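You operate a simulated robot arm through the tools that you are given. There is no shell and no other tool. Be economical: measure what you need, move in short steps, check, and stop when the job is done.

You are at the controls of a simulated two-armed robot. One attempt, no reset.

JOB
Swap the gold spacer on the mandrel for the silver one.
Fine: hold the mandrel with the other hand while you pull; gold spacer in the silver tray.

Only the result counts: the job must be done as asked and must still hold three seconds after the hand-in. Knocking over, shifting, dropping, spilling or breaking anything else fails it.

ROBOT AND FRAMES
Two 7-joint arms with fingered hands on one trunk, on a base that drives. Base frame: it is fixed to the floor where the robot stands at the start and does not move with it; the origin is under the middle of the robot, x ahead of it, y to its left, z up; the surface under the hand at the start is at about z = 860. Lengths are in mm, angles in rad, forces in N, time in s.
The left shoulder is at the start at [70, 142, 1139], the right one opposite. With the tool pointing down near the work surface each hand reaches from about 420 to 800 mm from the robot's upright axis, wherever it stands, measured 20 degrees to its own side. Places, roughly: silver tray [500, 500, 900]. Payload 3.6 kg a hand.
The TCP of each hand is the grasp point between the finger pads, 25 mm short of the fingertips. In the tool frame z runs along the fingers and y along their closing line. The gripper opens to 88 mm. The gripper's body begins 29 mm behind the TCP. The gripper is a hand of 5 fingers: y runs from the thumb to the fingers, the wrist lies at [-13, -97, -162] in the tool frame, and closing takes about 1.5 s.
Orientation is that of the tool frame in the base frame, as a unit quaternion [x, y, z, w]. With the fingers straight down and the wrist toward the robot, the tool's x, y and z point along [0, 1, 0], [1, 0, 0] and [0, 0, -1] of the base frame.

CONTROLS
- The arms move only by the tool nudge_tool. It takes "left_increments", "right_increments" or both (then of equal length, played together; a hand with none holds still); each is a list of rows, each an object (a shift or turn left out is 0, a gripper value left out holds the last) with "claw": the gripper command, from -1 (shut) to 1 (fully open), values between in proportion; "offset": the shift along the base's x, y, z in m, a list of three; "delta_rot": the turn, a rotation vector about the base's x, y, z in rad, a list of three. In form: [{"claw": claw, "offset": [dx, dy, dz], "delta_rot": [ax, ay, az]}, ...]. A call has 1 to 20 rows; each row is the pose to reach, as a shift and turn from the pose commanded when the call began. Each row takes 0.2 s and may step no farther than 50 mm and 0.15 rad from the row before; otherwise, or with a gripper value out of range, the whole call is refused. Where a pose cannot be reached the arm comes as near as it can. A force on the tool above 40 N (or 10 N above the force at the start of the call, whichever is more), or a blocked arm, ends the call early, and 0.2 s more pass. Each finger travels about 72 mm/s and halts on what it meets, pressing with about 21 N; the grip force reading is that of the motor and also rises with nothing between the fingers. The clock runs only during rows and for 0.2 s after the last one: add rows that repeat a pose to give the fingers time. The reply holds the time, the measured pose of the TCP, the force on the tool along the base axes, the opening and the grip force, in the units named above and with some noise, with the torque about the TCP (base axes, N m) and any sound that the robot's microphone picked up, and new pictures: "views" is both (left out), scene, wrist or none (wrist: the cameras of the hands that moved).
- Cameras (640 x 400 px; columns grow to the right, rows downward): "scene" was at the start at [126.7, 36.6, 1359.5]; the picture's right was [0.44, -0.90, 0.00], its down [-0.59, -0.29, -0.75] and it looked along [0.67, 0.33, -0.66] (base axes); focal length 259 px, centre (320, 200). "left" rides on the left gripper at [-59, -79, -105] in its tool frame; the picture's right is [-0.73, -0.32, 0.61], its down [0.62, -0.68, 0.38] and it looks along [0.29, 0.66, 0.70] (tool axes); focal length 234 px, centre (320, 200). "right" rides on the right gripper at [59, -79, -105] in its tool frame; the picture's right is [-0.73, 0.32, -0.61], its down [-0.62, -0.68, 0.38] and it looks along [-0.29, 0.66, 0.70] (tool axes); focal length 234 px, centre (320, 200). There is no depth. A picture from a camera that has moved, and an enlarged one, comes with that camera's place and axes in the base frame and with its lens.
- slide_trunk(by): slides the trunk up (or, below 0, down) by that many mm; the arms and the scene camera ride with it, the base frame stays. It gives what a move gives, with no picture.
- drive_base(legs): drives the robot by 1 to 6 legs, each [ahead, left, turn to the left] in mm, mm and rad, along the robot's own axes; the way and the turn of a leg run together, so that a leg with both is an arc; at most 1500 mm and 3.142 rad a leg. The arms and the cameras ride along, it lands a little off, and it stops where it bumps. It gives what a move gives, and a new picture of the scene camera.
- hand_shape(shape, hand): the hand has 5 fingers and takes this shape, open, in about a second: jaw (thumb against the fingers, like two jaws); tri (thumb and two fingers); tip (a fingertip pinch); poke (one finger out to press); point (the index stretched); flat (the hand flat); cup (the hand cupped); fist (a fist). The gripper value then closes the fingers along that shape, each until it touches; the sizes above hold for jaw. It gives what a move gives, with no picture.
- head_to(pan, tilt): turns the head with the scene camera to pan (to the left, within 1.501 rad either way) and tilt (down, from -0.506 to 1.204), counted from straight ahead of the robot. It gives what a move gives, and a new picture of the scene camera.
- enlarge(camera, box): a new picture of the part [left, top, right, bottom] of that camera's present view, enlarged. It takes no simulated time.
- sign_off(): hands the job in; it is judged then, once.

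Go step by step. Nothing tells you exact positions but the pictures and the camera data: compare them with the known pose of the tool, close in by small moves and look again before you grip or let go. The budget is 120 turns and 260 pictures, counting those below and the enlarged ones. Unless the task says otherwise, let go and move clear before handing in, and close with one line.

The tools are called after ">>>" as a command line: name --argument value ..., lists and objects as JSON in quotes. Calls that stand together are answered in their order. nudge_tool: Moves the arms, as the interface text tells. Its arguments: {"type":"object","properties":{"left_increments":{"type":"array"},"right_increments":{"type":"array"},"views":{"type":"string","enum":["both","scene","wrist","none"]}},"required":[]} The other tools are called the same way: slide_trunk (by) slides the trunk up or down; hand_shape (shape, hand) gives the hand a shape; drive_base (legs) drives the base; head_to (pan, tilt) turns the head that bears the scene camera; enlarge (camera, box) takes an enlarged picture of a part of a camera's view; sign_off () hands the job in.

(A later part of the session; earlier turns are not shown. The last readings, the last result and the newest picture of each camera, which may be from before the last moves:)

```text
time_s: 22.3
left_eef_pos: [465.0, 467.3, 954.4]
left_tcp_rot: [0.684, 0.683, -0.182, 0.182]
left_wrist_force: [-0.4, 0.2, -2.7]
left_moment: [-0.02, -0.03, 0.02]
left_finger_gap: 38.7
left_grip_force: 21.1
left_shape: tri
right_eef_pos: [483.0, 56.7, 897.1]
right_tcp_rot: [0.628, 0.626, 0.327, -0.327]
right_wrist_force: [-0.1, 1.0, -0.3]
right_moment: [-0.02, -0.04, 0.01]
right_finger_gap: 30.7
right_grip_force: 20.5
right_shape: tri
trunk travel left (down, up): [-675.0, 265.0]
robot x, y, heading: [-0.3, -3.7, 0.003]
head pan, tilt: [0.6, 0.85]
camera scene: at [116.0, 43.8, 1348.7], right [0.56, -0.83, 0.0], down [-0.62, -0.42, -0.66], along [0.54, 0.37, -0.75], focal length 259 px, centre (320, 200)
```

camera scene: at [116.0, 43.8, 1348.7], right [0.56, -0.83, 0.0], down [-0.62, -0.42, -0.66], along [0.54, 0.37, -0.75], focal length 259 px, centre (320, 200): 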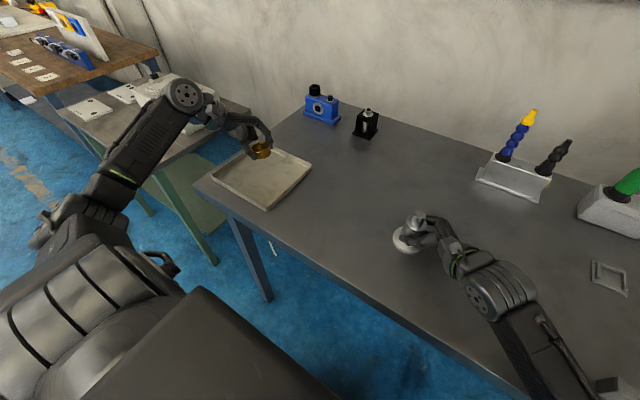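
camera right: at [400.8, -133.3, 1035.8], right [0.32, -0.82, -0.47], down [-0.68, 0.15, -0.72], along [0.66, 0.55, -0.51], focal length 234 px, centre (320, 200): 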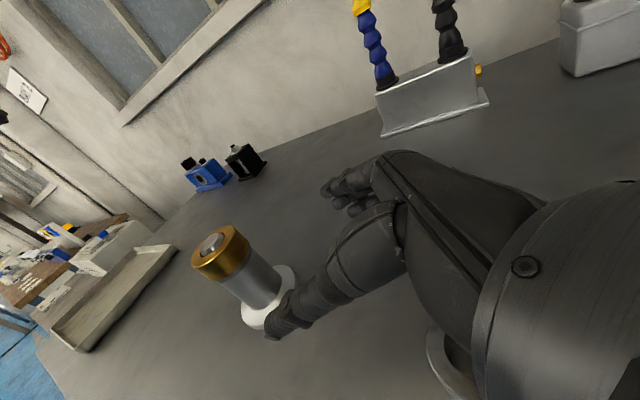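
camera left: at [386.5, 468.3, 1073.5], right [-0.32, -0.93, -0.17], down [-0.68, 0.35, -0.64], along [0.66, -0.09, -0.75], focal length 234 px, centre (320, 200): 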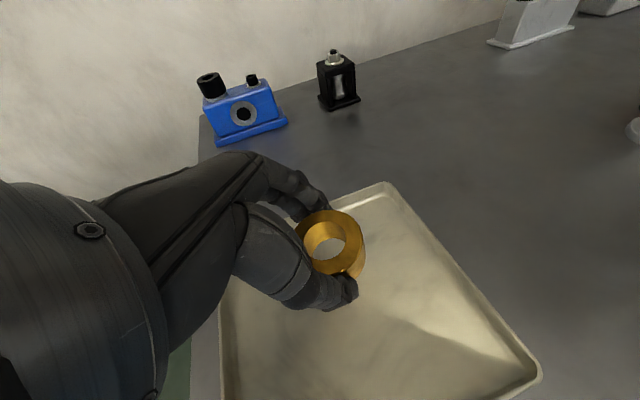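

The ring is over the tray. I'll lower it close to the tray floor.

>>> nudge_tool --left_increments '[{"offset": [0, -0.004, -0.015]}, {"offset": [0, -0.006, -0.03]}, {"offset": [0, -0.006, -0.042]}, {"offset": [0, -0.006, -0.05]}, {"offset": [0, -0.006, -0.053]}, {"offset": [0, -0.006, -0.055]}, {"offset": [0, -0.006, -0.055]}]' --views "wrist"

>>> enlarge --camera "scene" --box '[190, 90, 330, 210]'

```text
time_s: 23.9
left_eef_pos: [465.3, 461.5, 899.1]
left_tcp_rot: [0.684, 0.683, -0.182, 0.182]
left_wrist_force: [0.2, 0.4, -1.6]
left_moment: [0.02, 0.0, 0.03]
left_finger_gap: 38.4
left_grip_force: 20.6
left_shape: tri
right_eef_pos: [481.1, 56.4, 897.2]
right_tcp_rot: [0.629, 0.625, 0.327, -0.327]
right_wrist_force: [0.3, -0.8, 0.4]
right_moment: [-0.04, -0.04, -0.01]
right_finger_gap: 30.7
right_grip_force: 20.6
right_shape: tri
trunk travel left (down, up): [-675.0, 265.0]
robot x, y, heading: [-0.5, 1.0, -0.001]
head pan, tilt: [0.6, 0.85]
camera left: at [386.3, 461.6, 1019.3], right [-0.32, -0.93, -0.17], down [-0.68, 0.35, -0.64], along [0.66, -0.09, -0.75], focal length 234 px, centre (320, 200)
```

left: 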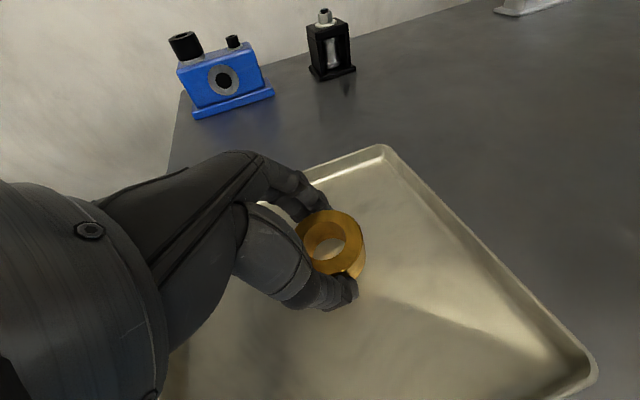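

```text
3.33 times, centred on (260, 150) of scene
camera zoom: at [115.9, 43.8, 1348.7], right [0.56, -0.83, 0.0], down [-0.62, -0.42, -0.66], along [0.54, 0.37, -0.75], focal length 863 px, centre (520, 367)
```

zoom: 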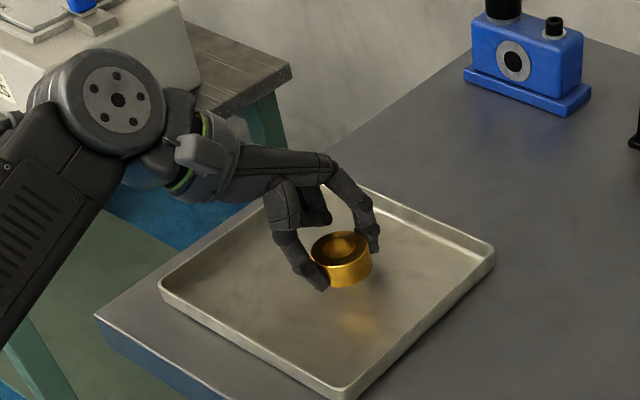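

It is still somewhat above the floor, so I'll lower it slowly while checking for contact.

>>> nudge_tool --left_increments '[{"offset": [0, 0, -0.002]}, {"offset": [0, 0, -0.004]}, {"offset": [0, 0, -0.006]}, {"offset": [0, 0, -0.006]}]' --views "none"

>>> enlarge --camera "scene" --box '[240, 130, 310, 190]'

```text
time_s: 24.9
left_eef_pos: [465.9, 462.4, 893.4]
left_tcp_rot: [0.683, 0.683, -0.182, 0.182]
left_wrist_force: [-0.5, -0.4, -2.5]
left_moment: [0.03, 0.0, 0.01]
left_finger_gap: 38.5
left_grip_force: 21.4
left_shape: tri
right_eef_pos: [481.6, 56.6, 897.4]
right_tcp_rot: [0.628, 0.626, 0.326, -0.327]
right_wrist_force: [0.2, 0.1, 0.5]
right_moment: [0.0, 0.02, -0.01]
right_finger_gap: 30.5
right_grip_force: 20.5
right_shape: tri
trunk travel left (down, up): [-675.0, 265.0]
robot x, y, heading: [-0.5, 0.4, 0.002]
head pan, tilt: [0.6, 0.85]
```

```text
6.67 times, centred on (275, 160) of scene
camera zoom: at [115.9, 43.8, 1348.7], right [0.56, -0.83, 0.0], down [-0.62, -0.42, -0.66], along [0.54, 0.37, -0.75], focal length 1726 px, centre (620, 467)
```

zoom: 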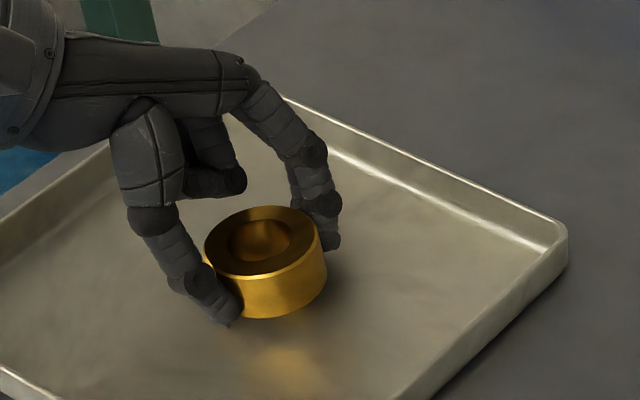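

The reflection suggests about 7 mm remain, so I'll keep going down.

>>> nudge_tool --left_increments '[{"offset": [0, 0, -0.002]}, {"offset": [0, 0, -0.004]}, {"offset": [0, 0, -0.005]}, {"offset": [0, 0, -0.006]}, {"offset": [0, 0, -0.006]}]' --views "none"

>>> enlarge --camera "scene" --box '[240, 130, 310, 190]'

```text
time_s: 26.1
left_eef_pos: [466.1, 460.8, 889.9]
left_tcp_rot: [0.683, 0.684, -0.181, 0.181]
left_wrist_force: [2.9, 2.0, 12.5]
left_moment: [0.06, -0.36, 0.04]
left_finger_gap: 39.4
left_grip_force: 21.1
left_shape: tri
right_eef_pos: [479.6, 55.5, 897.8]
right_tcp_rot: [0.629, 0.625, 0.328, -0.327]
right_wrist_force: [0.7, 0.7, 0.1]
right_moment: [-0.04, -0.01, 0.01]
right_finger_gap: 30.5
right_grip_force: 21.1
right_shape: tri
trunk travel left (down, up): [-675.0, 265.0]
robot x, y, heading: [-2.0, -0.1, 0.004]
head pan, tilt: [0.6, 0.85]
```

```text
6.67 times, centred on (275, 160) of scene
camera zoom: at [114.8, 42.4, 1348.9], right [0.56, -0.83, 0.0], down [-0.62, -0.42, -0.66], along [0.55, 0.37, -0.75], focal length 1726 px, centre (620, 467)
```

zoom: 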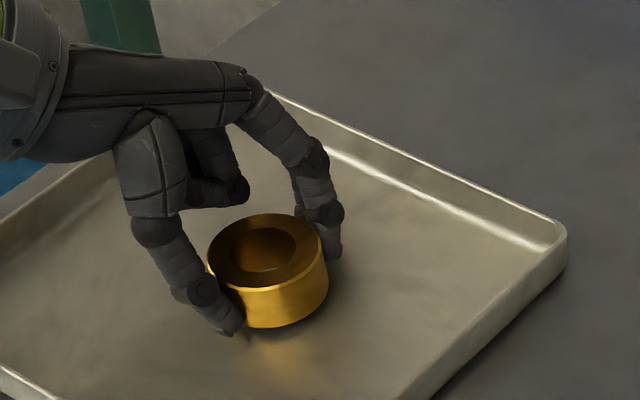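

Contact was felt at about 14 N. I'll ease up a little and open the left hand.

>>> nudge_tool --left_increments '[{"offset": [0, 0, 0.002]}, {"offset": [0, 0, 0.003]}, {"offset": [0, 0, 0.003], "claw": -0.1}, {"offset": [0, 0, 0.003], "claw": 0.1}, {"offset": [0, 0, 0.003], "claw": 0.3}, {"offset": [0, 0, 0.003], "claw": 0.6}, {"offset": [0, 0, 0.003], "claw": 1.0}, {"offset": [0, 0, 0.003], "claw": 1.0}]' --views "none"

>>> enlarge --camera "scene" --box '[230, 120, 320, 190]'

```text
time_s: 27.9
left_eef_pos: [466.1, 461.8, 892.3]
left_tcp_rot: [0.683, 0.683, -0.182, 0.182]
left_wrist_force: [-0.6, -0.5, -0.3]
left_moment: [0.01, -0.02, -0.03]
left_finger_gap: 87.7
left_grip_force: 0.1
left_shape: tri
right_eef_pos: [482.1, 56.1, 897.8]
right_tcp_rot: [0.629, 0.626, 0.326, -0.327]
right_wrist_force: [-0.8, -0.6, -0.3]
right_moment: [-0.04, 0.0, -0.02]
right_finger_gap: 30.2
right_grip_force: 20.8
right_shape: tri
trunk travel left (down, up): [-675.0, 265.0]
robot x, y, heading: [0.5, 1.4, -0.001]
head pan, tilt: [0.6, 0.85]
```

```text
5.71 times, centred on (275, 155) of scene
camera zoom: at [115.6, 43.3, 1348.7], right [0.56, -0.83, 0.0], down [-0.62, -0.42, -0.66], along [0.54, 0.37, -0.75], focal length 1480 px, centre (577, 457)
```

zoom: 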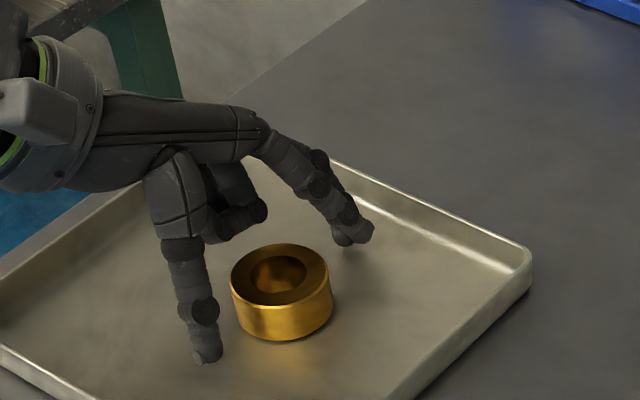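

The gold ring rests in the tray. I'll retreat the left hand along its axis, and open the right hand and back it off the mandrel.

>>> nudge_tool --left_increments '[{"offset": [0, 0.01, 0.017]}, {"offset": [0, 0.02, 0.035]}, {"offset": [0, 0.03, 0.06]}, {"offset": [0, 0.035, 0.1]}, {"offset": [0, 0.035, 0.14]}, {"offset": [0, 0.035, 0.14]}]' --right_increments '[{"claw": -0.2}, {"claw": 0}, {"claw": 0.3}, {"claw": 0.6}, {"claw": 1.0}, {"claw": 1.0}]' --views "scene"

>>> enlarge --camera "right" --box '[140, 70, 440, 300]'

>>> enlarge --camera "scene" --box '[360, 190, 480, 280]'

```text
time_s: 29.3
left_eef_pos: [465.4, 496.5, 1031.0]
left_tcp_rot: [0.683, 0.684, -0.182, 0.182]
left_wrist_force: [0.9, -0.9, -0.1]
left_moment: [0.0, 0.0, -0.04]
left_finger_gap: 87.8
left_grip_force: 0.0
left_shape: tri
right_eef_pos: [481.3, 56.0, 897.6]
right_tcp_rot: [0.629, 0.626, 0.327, -0.327]
right_wrist_force: [0.5, -0.6, -0.6]
right_moment: [-0.03, 0.02, 0.0]
right_finger_gap: 87.5
right_grip_force: 0.0
right_shape: tri
trunk travel left (down, up): [-675.0, 265.0]
robot x, y, heading: [1.4, 2.1, 0.0]
head pan, tilt: [0.6, 0.85]
camera scene: at [115.9, 43.8, 1348.7], right [0.56, -0.83, 0.0], down [-0.62, -0.42, -0.66], along [0.54, 0.37, -0.75], focal length 259 px, centre (320, 200)
```

scene: 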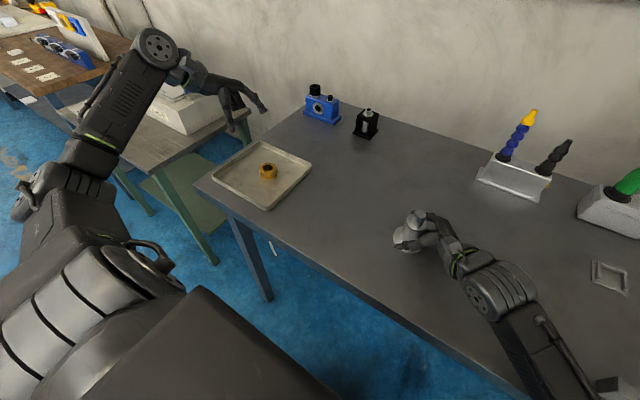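

```text
1.74 times, centred on (290, 185) of right
camera zoom: at [402.5, 4.7, 1004.8], right [0.32, -0.91, -0.25], down [-0.68, -0.04, -0.73], along [0.66, 0.4, -0.64], focal length 407 px, centre (372, 226)
```

zoom: 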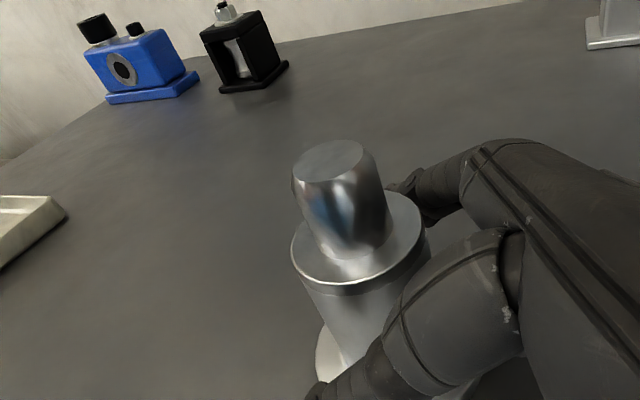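

```text
4.44 times, centred on (420, 235) of scene
camera zoom: at [115.9, 43.8, 1348.7], right [0.56, -0.83, 0.0], down [-0.62, -0.42, -0.66], along [0.54, 0.37, -0.75], focal length 1151 px, centre (-124, 44)
```

zoom: 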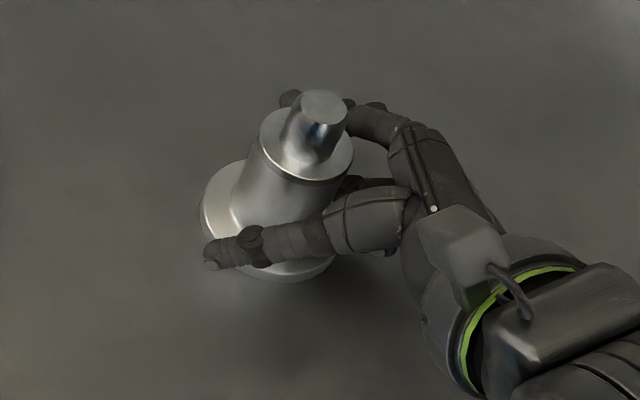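

The mandrel is standing free. I'll back the right hand out along its axis.

>>> nudge_tool --right_increments '[{"offset": [0, -0.01, 0.007]}, {"offset": [0, -0.025, 0.018]}, {"offset": [0, -0.045, 0.032]}, {"offset": [0, -0.07, 0.049]}, {"offset": [0, -0.1, 0.07]}, {"offset": [0, -0.13, 0.11]}, {"offset": [0, -0.15, 0.15]}, {"offset": [0, -0.15, 0.15]}]' --views "wrist"

>>> head_to --pan 0.1 --tilt 0.9

```text
time_s: 31.1
left_eef_pos: [465.8, 497.3, 1032.1]
left_tcp_rot: [0.683, 0.683, -0.182, 0.182]
left_wrist_force: [0.2, -0.1, 1.0]
left_moment: [-0.01, 0.0, 0.01]
left_finger_gap: 87.7
left_grip_force: 0.1
left_shape: tri
right_eef_pos: [481.6, -93.8, 1048.3]
right_tcp_rot: [0.628, 0.626, 0.328, -0.327]
right_wrist_force: [-0.2, 0.2, 0.3]
right_moment: [0.0, 0.0, 0.01]
right_finger_gap: 87.8
right_grip_force: 0.1
right_shape: tri
trunk travel left (down, up): [-675.0, 265.0]
robot x, y, heading: [-2.0, -3.2, 0.003]
head pan, tilt: [0.6, 0.85]
camera right: at [403.3, -145.7, 1155.4], right [0.32, -0.91, -0.25], down [-0.68, -0.04, -0.73], along [0.66, 0.4, -0.64], focal length 234 px, centre (320, 200)
```

right: 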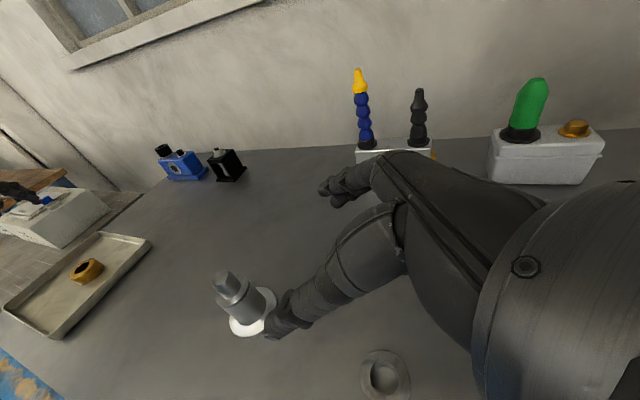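

```text
time_s: 32.0
left_eef_pos: [465.9, 496.7, 1031.4]
left_tcp_rot: [0.684, 0.683, -0.182, 0.182]
left_wrist_force: [0.3, 0.4, 0.5]
left_moment: [0.01, 0.0, 0.03]
left_finger_gap: 87.6
left_grip_force: 0.1
left_shape: tri
right_eef_pos: [482.4, -92.3, 1048.0]
right_tcp_rot: [0.628, 0.625, 0.328, -0.327]
right_wrist_force: [0.7, 0.4, 0.1]
right_moment: [0.01, 0.02, 0.01]
right_finger_gap: 87.9
right_grip_force: 0.1
right_shape: tri
trunk travel left (down, up): [-675.0, 265.0]
robot x, y, heading: [0.4, 4.6, -0.002]
head pan, tilt: [0.099, 0.901]
camera scene: at [126.3, 6.8, 1344.8], right [0.1, -0.99, 0.0], down [-0.78, -0.08, -0.62], along [0.62, 0.06, -0.78], focal length 259 px, centre (320, 200)
```

scene: 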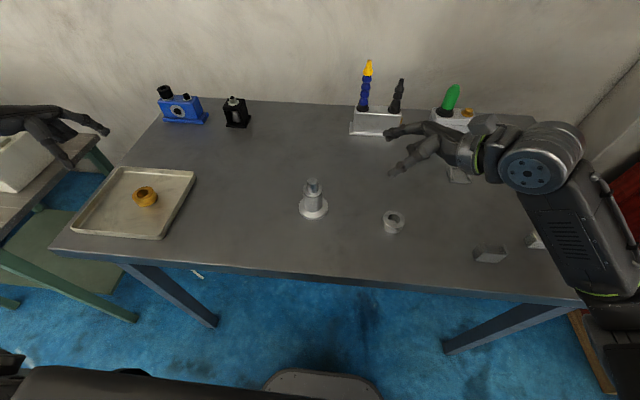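

The mandrel stands upright and free. I'll rotate the right hand to a mirrored 30° lean and take it above the silver ring, measuring both parts again.

>>> nudge_tool --right_increments '[{"offset": [-0.01, -0.025, -0.01], "delta_rot": [-0.11, 0, 0]}, {"offset": [-0.02, -0.05, -0.025], "delta_rot": [-0.22, 0, 0]}, {"offset": [-0.031, -0.07, -0.045], "delta_rot": [-0.33, 0, 0]}, {"offset": [-0.031, -0.075, -0.065], "delta_rot": [-0.44, 0, 0]}, {"offset": [-0.031, -0.075, -0.075], "delta_rot": [-0.44, 0, 0]}, {"offset": [-0.031, -0.075, -0.075], "delta_rot": [-0.44, 0, 0]}]' --views "wrist"

>>> enlarge --camera "scene" --box '[280, 160, 440, 250]'

>>> enlarge --camera "right" --box '[160, 150, 400, 350]'

```text
time_s: 33.4
left_eef_pos: [465.7, 495.9, 1032.1]
left_tcp_rot: [0.684, 0.683, -0.182, 0.182]
left_wrist_force: [0.4, -0.7, 0.5]
left_moment: [0.02, 0.02, 0.0]
left_finger_gap: 87.9
left_grip_force: 0.0
left_shape: tri
right_eef_pos: [450.8, -168.3, 973.6]
right_tcp_rot: [0.685, 0.681, 0.183, -0.182]
right_wrist_force: [0.7, -0.2, -0.2]
right_moment: [-0.01, -0.01, -0.03]
right_finger_gap: 87.9
right_grip_force: 0.1
right_shape: tri
trunk travel left (down, up): [-675.0, 265.0]
robot x, y, heading: [-2.3, 0.5, 0.001]
head pan, tilt: [0.099, 0.901]
camera right: at [371.4, -169.4, 1092.2], right [0.32, -0.93, 0.17], down [-0.68, -0.35, -0.64], along [0.66, 0.09, -0.75], focal length 234 px, centre (320, 200)
```

right: 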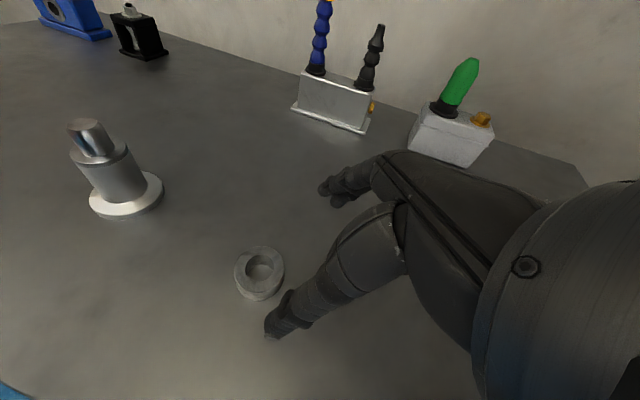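

```text
4.00 times, centred on (360, 205) of scene
camera zoom: at [126.3, 6.7, 1344.8], right [0.1, -1.0, 0.0], down [-0.78, -0.08, -0.62], along [0.62, 0.06, -0.78], focal length 1036 px, centre (160, 180)
```

zoom: 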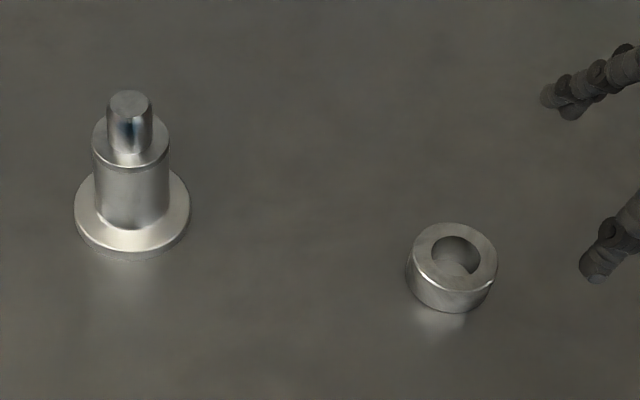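

```text
2.00 times, centred on (280, 250) of right
camera zoom: at [371.4, -169.4, 1092.2], right [0.32, -0.93, 0.17], down [-0.68, -0.35, -0.64], along [0.66, 0.09, -0.75], focal length 468 px, centre (400, 100)
```

zoom: 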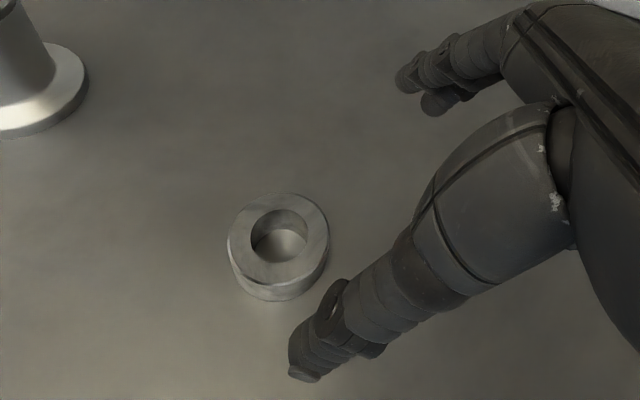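

The silver ring is at about (453, -122) with its top near z 883. I'll descend most of the way and check the centring.

>>> nudge_tool --right_increments '[{"offset": [0.002, 0.007, -0.015]}, {"offset": [0.002, 0.014, -0.03]}, {"offset": [0.002, 0.021, -0.045]}, {"offset": [0.002, 0.027, -0.056]}, {"offset": [0.002, 0.027, -0.056]}]' --views "wrist"

>>> enlarge --camera "scene" --box '[350, 170, 470, 250]'

>>> enlarge --camera "right" --box '[200, 130, 440, 350]'

```text
time_s: 34.6
left_eef_pos: [465.4, 496.9, 1031.7]
left_tcp_rot: [0.683, 0.683, -0.182, 0.182]
left_wrist_force: [-0.6, -0.9, 0.2]
left_moment: [-0.02, -0.01, 0.03]
left_finger_gap: 87.6
left_grip_force: 0.0
left_shape: tri
right_eef_pos: [451.8, -140.7, 917.4]
right_tcp_rot: [0.684, 0.682, 0.182, -0.182]
right_wrist_force: [-0.1, -0.1, 0.4]
right_moment: [-0.01, 0.02, 0.01]
right_finger_gap: 87.7
right_grip_force: 0.1
right_shape: tri
trunk travel left (down, up): [-675.0, 265.0]
robot x, y, heading: [-1.5, 0.9, -0.0]
head pan, tilt: [0.099, 0.901]
camera right: at [373.8, -141.9, 1035.9], right [0.32, -0.93, 0.17], down [-0.68, -0.35, -0.64], along [0.66, 0.09, -0.75], focal length 234 px, centre (320, 200)
```

right: 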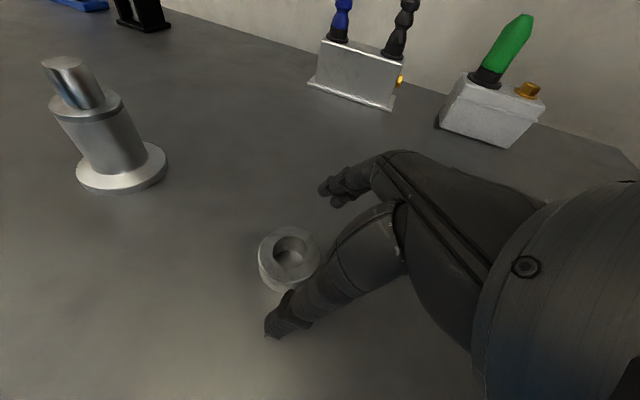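

```text
5.00 times, centred on (410, 210) of scene
camera zoom: at [126.2, 6.6, 1344.8], right [0.1, -1.0, 0.0], down [-0.78, -0.08, -0.62], along [0.62, 0.06, -0.78], focal length 1295 px, centre (-130, 150)
```

zoom: 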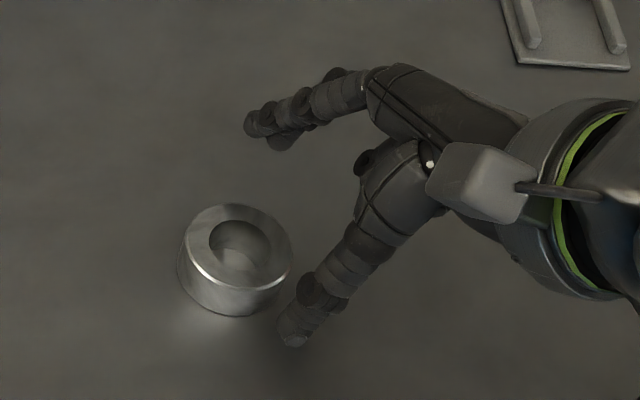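

```text
1.82 times, centred on (320, 240) of right
camera zoom: at [373.8, -141.9, 1035.9], right [0.32, -0.93, 0.17], down [-0.68, -0.35, -0.64], along [0.66, 0.09, -0.75], focal length 426 px, centre (320, 127)
```

zoom: 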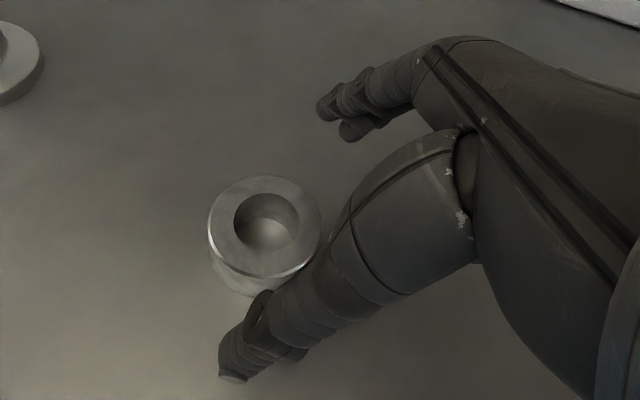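

The ring is centred at about (450.5, -121). I'll finish the descent and close gently.

>>> nudge_tool --right_increments '[{"offset": [-0.001, 0.006, -0.01]}, {"offset": [-0.001, 0.011, -0.018]}, {"offset": [-0.001, 0.012, -0.0225]}, {"offset": [-0.001, 0.012, -0.0225], "claw": 0.6}, {"offset": [-0.001, 0.012, -0.0225], "claw": 0.3}, {"offset": [-0.001, 0.012, -0.0225], "claw": 0.3}]' --views "wrist"

>>> enlarge --camera "scene" --box '[350, 170, 470, 250]'

```text
time_s: 36.0
left_eef_pos: [465.6, 496.9, 1032.6]
left_tcp_rot: [0.683, 0.684, -0.182, 0.182]
left_wrist_force: [0.0, -0.5, -0.1]
left_moment: [0.01, 0.02, 0.01]
left_finger_gap: 87.7
left_grip_force: 0.0
left_shape: tri
right_eef_pos: [452.9, -130.0, 894.8]
right_tcp_rot: [0.684, 0.682, 0.183, -0.182]
right_wrist_force: [0.1, 0.0, 0.3]
right_moment: [0.01, 0.0, 0.01]
right_finger_gap: 57.6
right_grip_force: 0.1
right_shape: tri
trunk travel left (down, up): [-675.0, 265.0]
robot x, y, heading: [2.2, -1.0, -0.0]
head pan, tilt: [0.099, 0.901]
camera right: at [372.6, -130.2, 1013.6], right [0.32, -0.93, 0.17], down [-0.68, -0.35, -0.64], along [0.66, 0.09, -0.75], focal length 234 px, centre (320, 200)
```

right: 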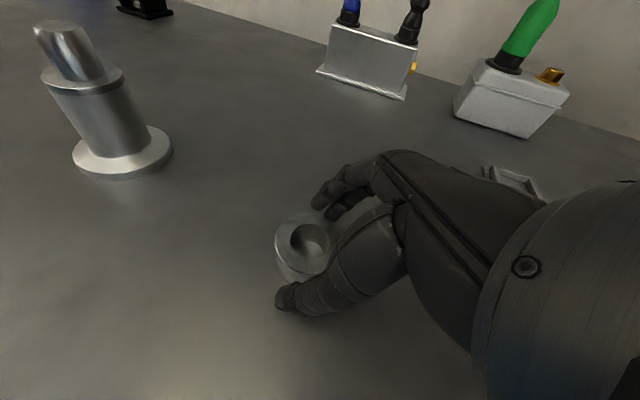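

```text
5.00 times, centred on (410, 210) of scene
camera zoom: at [126.3, 6.7, 1344.8], right [0.1, -1.0, 0.0], down [-0.78, -0.08, -0.62], along [0.62, 0.06, -0.78], focal length 1295 px, centre (-130, 150)
```

zoom: 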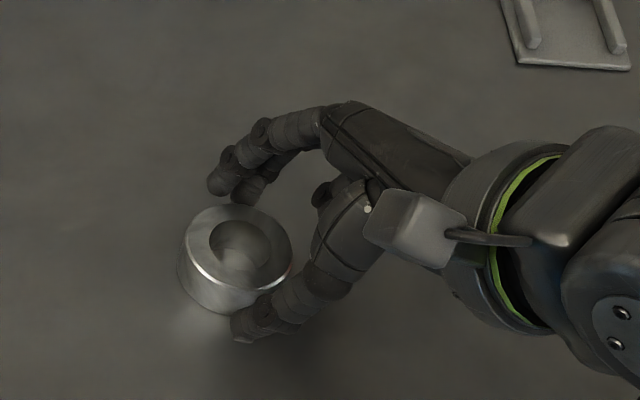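

The ring is well placed between the fingers, so I'll close on it.

>>> nudge_tool --right_increments '[{"claw": 0.2}, {"claw": 0.1}, {"claw": 0.0}, {"claw": -0.1}, {"claw": -0.3}, {"claw": -0.6}, {"claw": -1}, {"claw": -1}]' --views "wrist"

>>> enlarge --camera "scene" --box '[350, 170, 470, 250]'

```text
time_s: 37.8
left_eef_pos: [466.3, 497.4, 1032.1]
left_tcp_rot: [0.683, 0.683, -0.182, 0.182]
left_wrist_force: [0.3, 0.1, 0.4]
left_moment: [0.0, 0.01, -0.03]
left_finger_gap: 87.9
left_grip_force: 0.1
left_shape: tri
right_eef_pos: [451.5, -127.6, 892.8]
right_tcp_rot: [0.684, 0.683, 0.183, -0.182]
right_wrist_force: [0.3, 0.6, 0.1]
right_moment: [-0.01, 0.0, 0.01]
right_finger_gap: 39.1
right_grip_force: 20.9
right_shape: tri
trunk travel left (down, up): [-675.0, 265.0]
robot x, y, heading: [2.5, -1.2, -0.001]
head pan, tilt: [0.099, 0.901]
camera right: at [372.6, -130.2, 1013.6], right [0.32, -0.93, 0.17], down [-0.68, -0.35, -0.64], along [0.66, 0.09, -0.75], focal length 234 px, centre (320, 200)
```

right: 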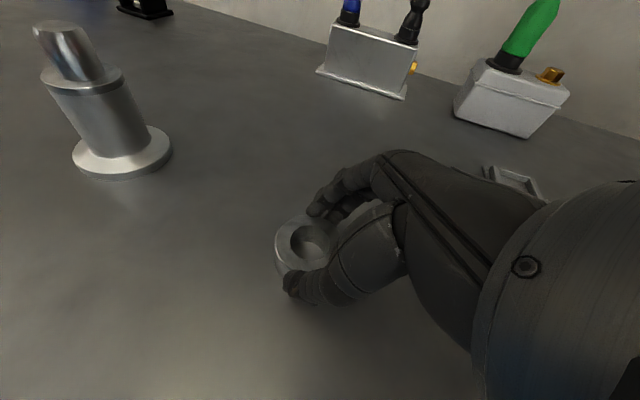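

```text
5.00 times, centred on (410, 210) of scene
camera zoom: at [126.4, 6.7, 1344.8], right [0.1, -1.0, 0.0], down [-0.78, -0.08, -0.62], along [0.62, 0.06, -0.78], focal length 1295 px, centre (-130, 150)
```

zoom: 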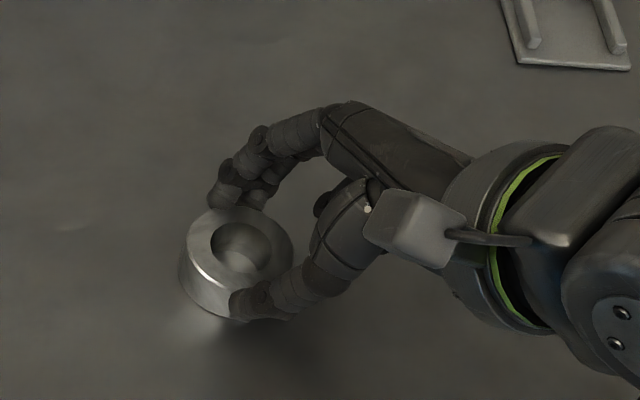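

The ring is gripped with a 39 mm gap, the same as for the gold one. I'll lift it straight up and carry it above the spindle.

>>> nudge_tool --right_increments '[{"offset": [0, 0, 0.01]}, {"offset": [0, 0, 0.03]}, {"offset": [0, 0, 0.06]}, {"offset": [0.003, 0.02, 0.09]}, {"offset": [0.01, 0.055, 0.11]}, {"offset": [0.017, 0.09, 0.115]}, {"offset": [0.024, 0.13, 0.115]}, {"offset": [0.03, 0.16, 0.115]}, {"offset": [0.033, 0.18, 0.115]}, {"offset": [0.033, 0.18, 0.115]}]' --views "both"

>>> enlarge --camera "scene" --box '[260, 130, 380, 230]'

>>> enlarge --camera "right" --box '[220, 180, 380, 320]'

```text
time_s: 40.0
left_eef_pos: [465.8, 496.2, 1031.9]
left_tcp_rot: [0.683, 0.684, -0.182, 0.181]
left_wrist_force: [0.5, -0.3, -0.1]
left_moment: [0.0, -0.01, 0.02]
left_finger_gap: 87.8
left_grip_force: 0.0
left_shape: tri
right_eef_pos: [485.3, 50.6, 1009.2]
right_tcp_rot: [0.684, 0.682, 0.182, -0.182]
right_wrist_force: [-0.4, -0.6, -1.9]
right_moment: [-0.02, -0.01, -0.04]
right_finger_gap: 39.2
right_grip_force: 21.1
right_shape: tri
trunk travel left (down, up): [-675.0, 265.0]
robot x, y, heading: [1.0, 2.0, -0.001]
head pan, tilt: [0.099, 0.901]
camera scene: at [126.5, 6.4, 1344.8], right [0.1, -1.0, 0.0], down [-0.78, -0.08, -0.62], along [0.62, 0.06, -0.78], focal length 259 px, centre (320, 200)
camera right: at [406.0, 49.4, 1128.6], right [0.32, -0.93, 0.16], down [-0.68, -0.35, -0.64], along [0.66, 0.09, -0.75], focal length 234 px, centre (320, 200)
```

scene: 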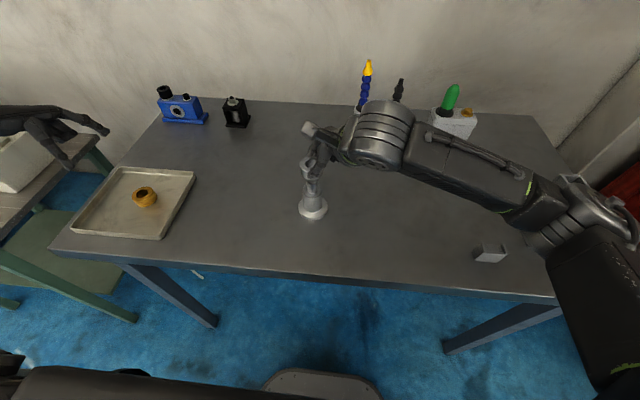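
right: 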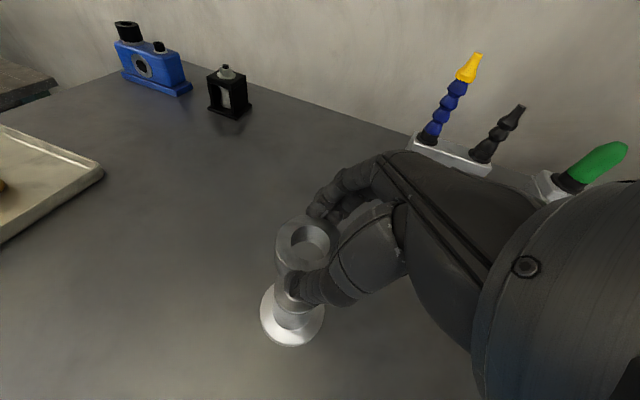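

```text
4.00 times, centred on (320, 180) of scene
camera zoom: at [126.5, 6.4, 1344.8], right [0.1, -1.0, 0.0], down [-0.78, -0.08, -0.62], along [0.62, 0.06, -0.78], focal length 1036 px, centre (320, 280)
```

zoom: 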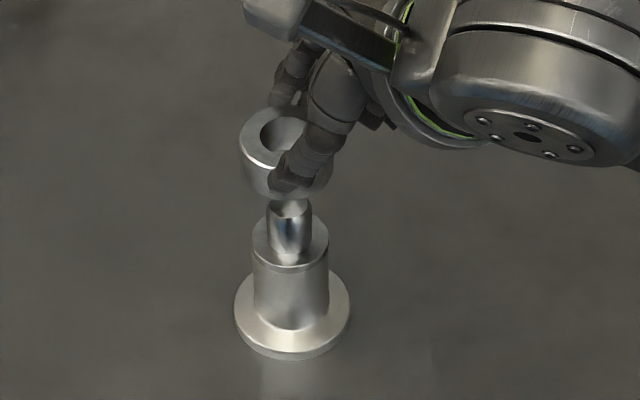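

```text
2.86 times, centred on (300, 250) of right
camera zoom: at [406.0, 49.4, 1128.6], right [0.32, -0.93, 0.16], down [-0.68, -0.35, -0.64], along [0.66, 0.09, -0.75], focal length 669 px, centre (377, 57)
```

zoom: 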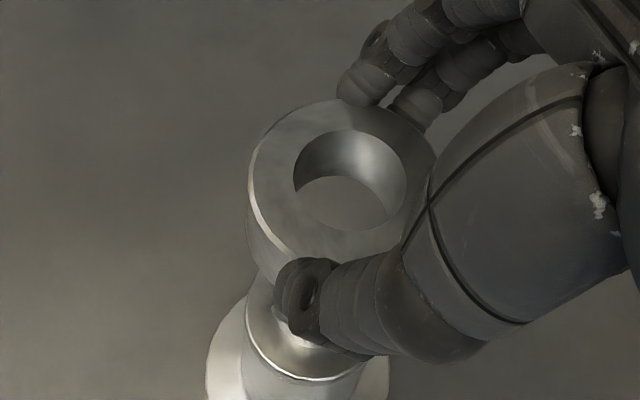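

The ring is held level and is roughly over the spindle, about 1 mm too far left. I'll lower it to just above the tip and look through the bore.

>>> nudge_tool --right_increments '[{"offset": [0, -0.001, -0.008]}, {"offset": [0, -0.001, -0.015]}, {"offset": [0, -0.001, -0.021]}, {"offset": [0, -0.001, -0.021]}]' --views "none"

>>> enlarge --camera "scene" --box '[280, 145, 360, 215]'

>>> enlarge --camera "right" --box '[240, 190, 360, 310]'

```text
time_s: 41.0
left_eef_pos: [466.0, 496.6, 1032.2]
left_tcp_rot: [0.684, 0.683, -0.181, 0.181]
left_wrist_force: [-0.3, 0.3, -0.2]
left_moment: [0.03, 0.0, 0.03]
left_finger_gap: 87.8
left_grip_force: 0.1
left_shape: tri
right_eef_pos: [485.4, 49.2, 988.1]
right_tcp_rot: [0.684, 0.682, 0.183, -0.182]
right_wrist_force: [-0.1, -0.5, -1.3]
right_moment: [0.02, 0.0, -0.03]
right_finger_gap: 38.9
right_grip_force: 20.7
right_shape: tri
trunk travel left (down, up): [-675.0, 265.0]
robot x, y, heading: [-0.3, -1.6, -0.003]
head pan, tilt: [0.099, 0.901]
```

```text
5.71 times, centred on (320, 180) of scene
camera zoom: at [126.6, 6.7, 1344.8], right [0.1, -1.0, 0.0], down [-0.78, -0.08, -0.62], along [0.62, 0.06, -0.78], focal length 1480 px, centre (320, 314)
```

zoom: 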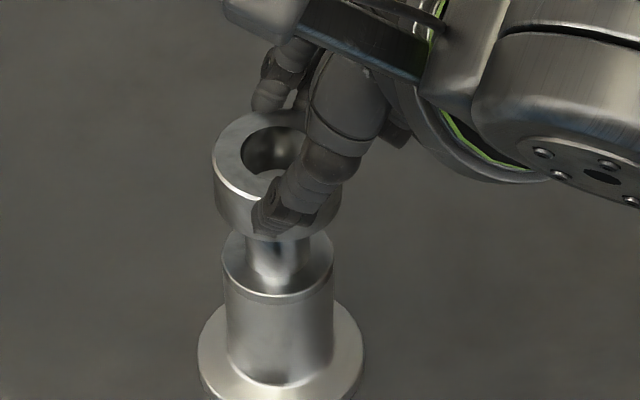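

```text
3.33 times, centred on (300, 250) of right
camera zoom: at [406.0, 48.4, 1107.3], right [0.32, -0.93, 0.17], down [-0.68, -0.35, -0.64], along [0.66, 0.09, -0.75], focal length 781 px, centre (387, 33)
```

zoom: 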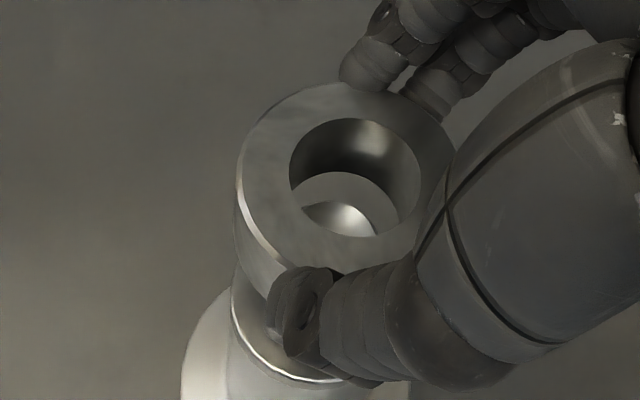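

The bore and spindle look almost aligned. I'll lower 6 mm more for a nearly parallax-free check.

>>> nudge_tool --right_increments '[{"offset": [0, 0, -0.003]}, {"offset": [0, 0, -0.006]}, {"offset": [0, 0, -0.006]}]' --views "none"

>>> enlarge --camera "scene" --box '[290, 155, 350, 205]'

>>> enlarge --camera "right" --box '[260, 200, 350, 280]'

```text
time_s: 41.8
left_eef_pos: [465.9, 496.5, 1032.3]
left_tcp_rot: [0.683, 0.683, -0.182, 0.182]
left_wrist_force: [0.1, 0.1, 0.2]
left_moment: [0.01, -0.02, -0.01]
left_finger_gap: 87.8
left_grip_force: 0.0
left_shape: tri
right_eef_pos: [485.6, 49.7, 983.3]
right_tcp_rot: [0.684, 0.682, 0.183, -0.183]
right_wrist_force: [0.1, -0.1, -0.7]
right_moment: [-0.02, 0.03, 0.03]
right_finger_gap: 38.9
right_grip_force: 20.8
right_shape: tri
trunk travel left (down, up): [-675.0, 265.0]
robot x, y, heading: [-0.1, 0.5, 0.002]
head pan, tilt: [0.099, 0.901]
```

```text
8.00 times, centred on (320, 180) of scene
camera zoom: at [126.2, 6.7, 1344.8], right [0.1, -1.0, 0.0], down [-0.78, -0.08, -0.62], along [0.62, 0.06, -0.78], focal length 2072 px, centre (320, 360)
```

zoom: 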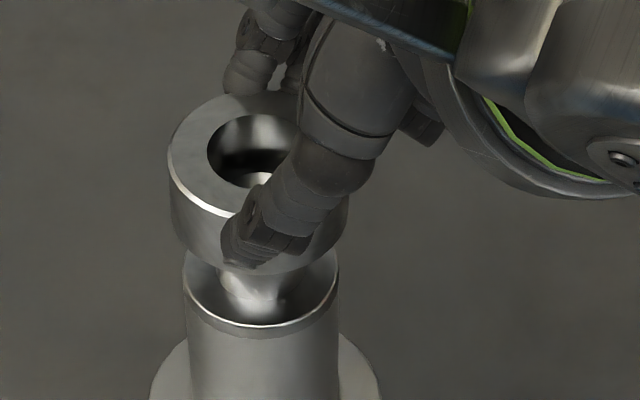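

```text
5.00 times, centred on (305, 240) of right
camera zoom: at [405.7, 48.8, 1101.2], right [0.32, -0.93, 0.17], down [-0.68, -0.35, -0.64], along [0.66, 0.09, -0.75], focal length 1171 px, centre (395, 0)
```

zoom: 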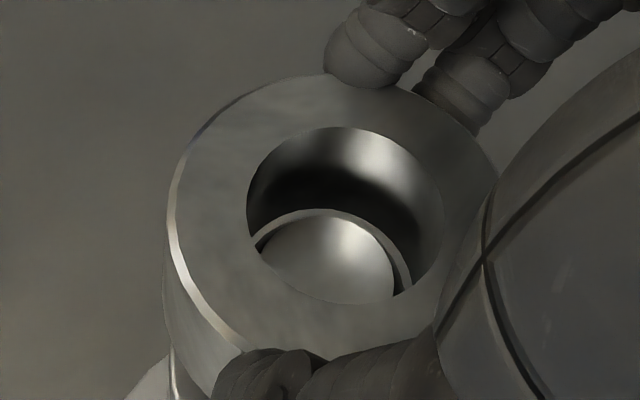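

The spindle tip sits nearly centred at the bore mouth. I'll correct by about half a millimetre in x and y, and lower 4 mm while watching the force.

>>> nudge_tool --right_increments '[{"offset": [0.0005, 0.0005, 0]}, {"offset": [0.0005, 0.0005, -0.002]}, {"offset": [0.0005, 0.0005, -0.004]}, {"offset": [0.0005, 0.0005, -0.004]}]' --views "none"

>>> enlarge --camera "scene" --box '[290, 155, 350, 205]'

>>> enlarge --camera "right" --box '[260, 200, 350, 280]'

```text
time_s: 42.8
left_eef_pos: [465.4, 496.1, 1031.0]
left_tcp_rot: [0.683, 0.683, -0.182, 0.182]
left_wrist_force: [-1.1, -0.6, 0.4]
left_moment: [0.01, -0.01, 0.0]
left_finger_gap: 87.8
left_grip_force: 0.0
left_shape: tri
right_eef_pos: [486.5, 50.3, 978.0]
right_tcp_rot: [0.685, 0.682, 0.183, -0.182]
right_wrist_force: [-1.3, -0.1, -1.4]
right_moment: [-0.05, 0.02, 0.02]
right_finger_gap: 39.0
right_grip_force: 21.0
right_shape: tri
trunk travel left (down, up): [-675.0, 265.0]
robot x, y, heading: [-0.2, 3.3, 0.0]
head pan, tilt: [0.099, 0.901]
```

```text
8.00 times, centred on (320, 180) of scene
camera zoom: at [126.3, 6.7, 1344.8], right [0.1, -1.0, 0.0], down [-0.78, -0.08, -0.62], along [0.62, 0.06, -0.78], focal length 2072 px, centre (320, 360)
```

zoom: 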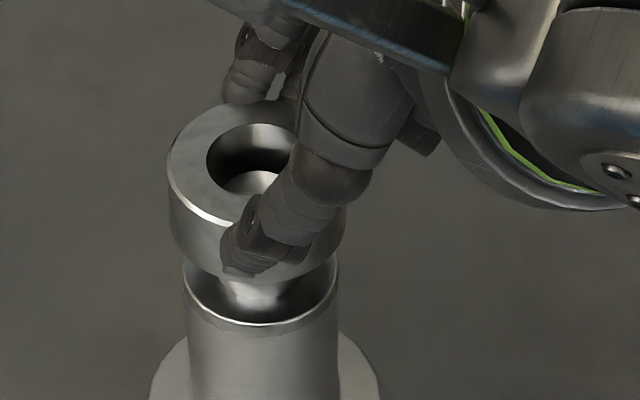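

```text
5.00 times, centred on (305, 240) of right
camera zoom: at [406.2, 49.3, 1097.3], right [0.32, -0.93, 0.17], down [-0.68, -0.35, -0.64], along [0.66, 0.09, -0.75], focal length 1171 px, centre (395, 0)
```

zoom: 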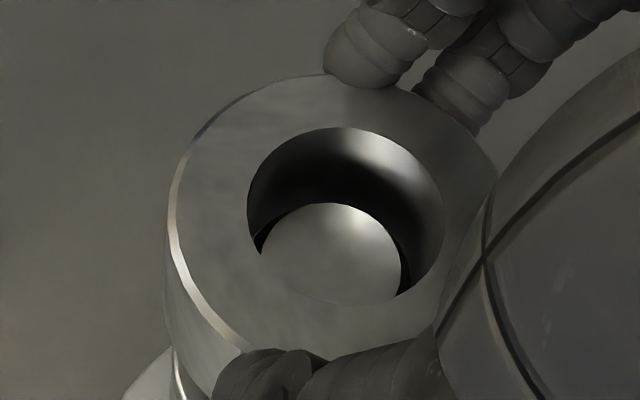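

The spindle now appears inside the bore with even gaps on both sides and no contact force. I'll continue down.

>>> nudge_tool --right_increments '[{"offset": [0, 0, -0.002]}, {"offset": [0, 0, -0.004]}, {"offset": [0, 0, -0.006]}, {"offset": [0, 0, -0.006]}]' --views "none"

>>> enlarge --camera "scene" --box '[290, 155, 350, 205]'

>>> enlarge --camera "right" --box '[260, 200, 350, 280]'

```text
time_s: 43.8
left_eef_pos: [465.8, 496.2, 1031.4]
left_tcp_rot: [0.683, 0.683, -0.182, 0.182]
left_wrist_force: [-0.6, 0.9, -0.5]
left_moment: [0.0, 0.0, 0.04]
left_finger_gap: 87.6
left_grip_force: 0.1
left_shape: tri
right_eef_pos: [485.5, 48.7, 970.4]
right_tcp_rot: [0.685, 0.682, 0.183, -0.183]
right_wrist_force: [-1.5, -0.5, -2.0]
right_moment: [-0.04, 0.04, -0.01]
right_finger_gap: 38.6
right_grip_force: 21.0
right_shape: tri
trunk travel left (down, up): [-675.0, 265.0]
robot x, y, heading: [0.6, -0.4, 0.001]
head pan, tilt: [0.099, 0.901]
```

```text
8.00 times, centred on (320, 180) of scene
camera zoom: at [126.5, 6.7, 1344.8], right [0.1, -1.0, 0.0], down [-0.78, -0.08, -0.62], along [0.62, 0.06, -0.78], focal length 2072 px, centre (320, 360)
```

zoom: 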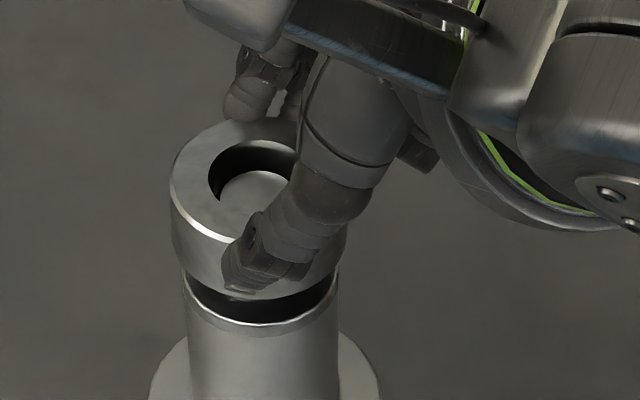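

```text
5.00 times, centred on (305, 240) of right
camera zoom: at [406.2, 49.2, 1091.4], right [0.32, -0.93, 0.17], down [-0.68, -0.35, -0.64], along [0.66, 0.09, -0.75], focal length 1171 px, centre (395, 0)
```

zoom: 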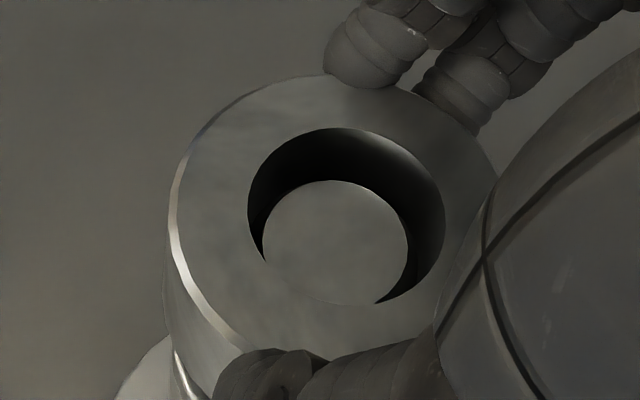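

It is clearly on the spindle with about 13 mm left to the shoulder. Continuing down.

>>> nudge_tool --right_increments '[{"offset": [0, 0, -0.002]}, {"offset": [0, 0, -0.004]}, {"offset": [0, 0, -0.006]}, {"offset": [0, 0, -0.008]}, {"offset": [0, 0, -0.008]}]' --views "none"

>>> enlarge --camera "scene" --box '[290, 155, 350, 205]'

>>> enlarge --camera "right" --box '[260, 200, 350, 280]'

```text
time_s: 45.0
left_eef_pos: [465.8, 497.2, 1031.3]
left_tcp_rot: [0.684, 0.683, -0.182, 0.182]
left_wrist_force: [0.3, 0.1, -0.1]
left_moment: [0.01, -0.01, 0.0]
left_finger_gap: 87.9
left_grip_force: 0.1
left_shape: tri
right_eef_pos: [484.3, 49.4, 964.1]
right_tcp_rot: [0.684, 0.682, 0.183, -0.182]
right_wrist_force: [-0.7, -0.2, -2.7]
right_moment: [-0.07, -0.02, -0.01]
right_finger_gap: 38.8
right_grip_force: 21.0
right_shape: tri
trunk travel left (down, up): [-675.0, 265.0]
robot x, y, heading: [0.9, -0.9, -0.001]
head pan, tilt: [0.099, 0.901]
```

```text
8.00 times, centred on (320, 180) of scene
camera zoom: at [126.5, 6.8, 1344.8], right [0.1, -1.0, 0.0], down [-0.78, -0.08, -0.62], along [0.62, 0.06, -0.78], focal length 2072 px, centre (320, 360)
```

zoom: 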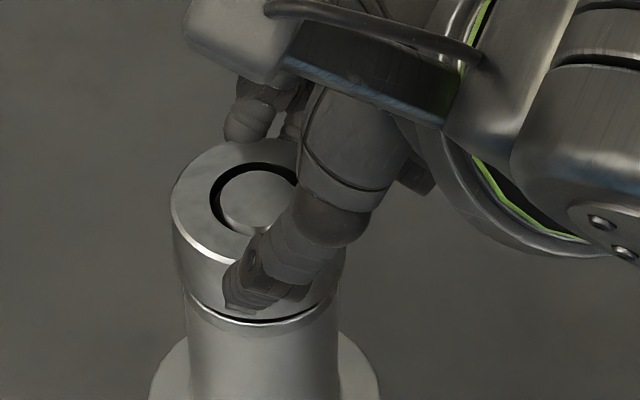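

```text
5.00 times, centred on (305, 240) of right
camera zoom: at [406.3, 49.3, 1083.4], right [0.32, -0.93, 0.17], down [-0.68, -0.35, -0.64], along [0.66, 0.09, -0.75], focal length 1171 px, centre (395, 0)
```

zoom: 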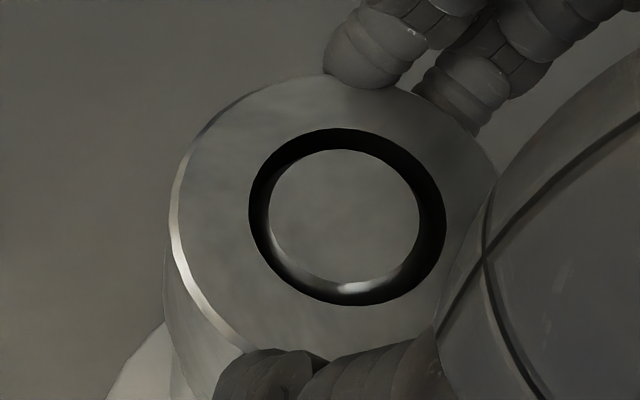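

It is beautifully concentric, with about 3–4 mm remaining. I'll finish slowly.

>>> nudge_tool --right_increments '[{"offset": [0, 0, -0.001]}, {"offset": [0, 0, -0.002]}, {"offset": [0, 0, -0.003]}, {"offset": [0, 0, -0.003]}]' --views "none"

>>> enlarge --camera "scene" --box '[290, 155, 350, 205]'

```text
time_s: 46.0
left_eef_pos: [465.3, 496.7, 1032.4]
left_tcp_rot: [0.683, 0.683, -0.182, 0.181]
left_wrist_force: [0.3, -0.3, -0.3]
left_moment: [0.01, 0.01, -0.02]
left_finger_gap: 87.7
left_grip_force: 0.1
left_shape: tri
right_eef_pos: [483.8, 50.2, 961.4]
right_tcp_rot: [0.685, 0.682, 0.183, -0.182]
right_wrist_force: [1.2, -0.3, 4.6]
right_moment: [0.05, -0.01, 0.01]
right_finger_gap: 39.1
right_grip_force: 21.5
right_shape: tri
trunk travel left (down, up): [-675.0, 265.0]
robot x, y, heading: [-2.5, 0.3, 0.003]
head pan, tilt: [0.099, 0.901]
```

```text
8.00 times, centred on (320, 180) of scene
camera zoom: at [126.0, 6.5, 1344.9], right [0.1, -1.0, 0.0], down [-0.78, -0.08, -0.62], along [0.62, 0.06, -0.78], focal length 2072 px, centre (320, 360)
```

zoom: 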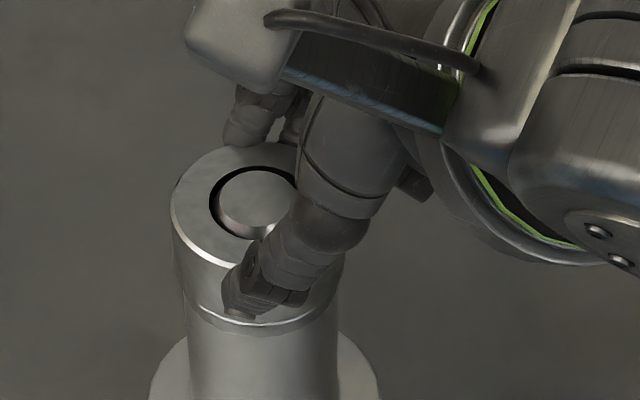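

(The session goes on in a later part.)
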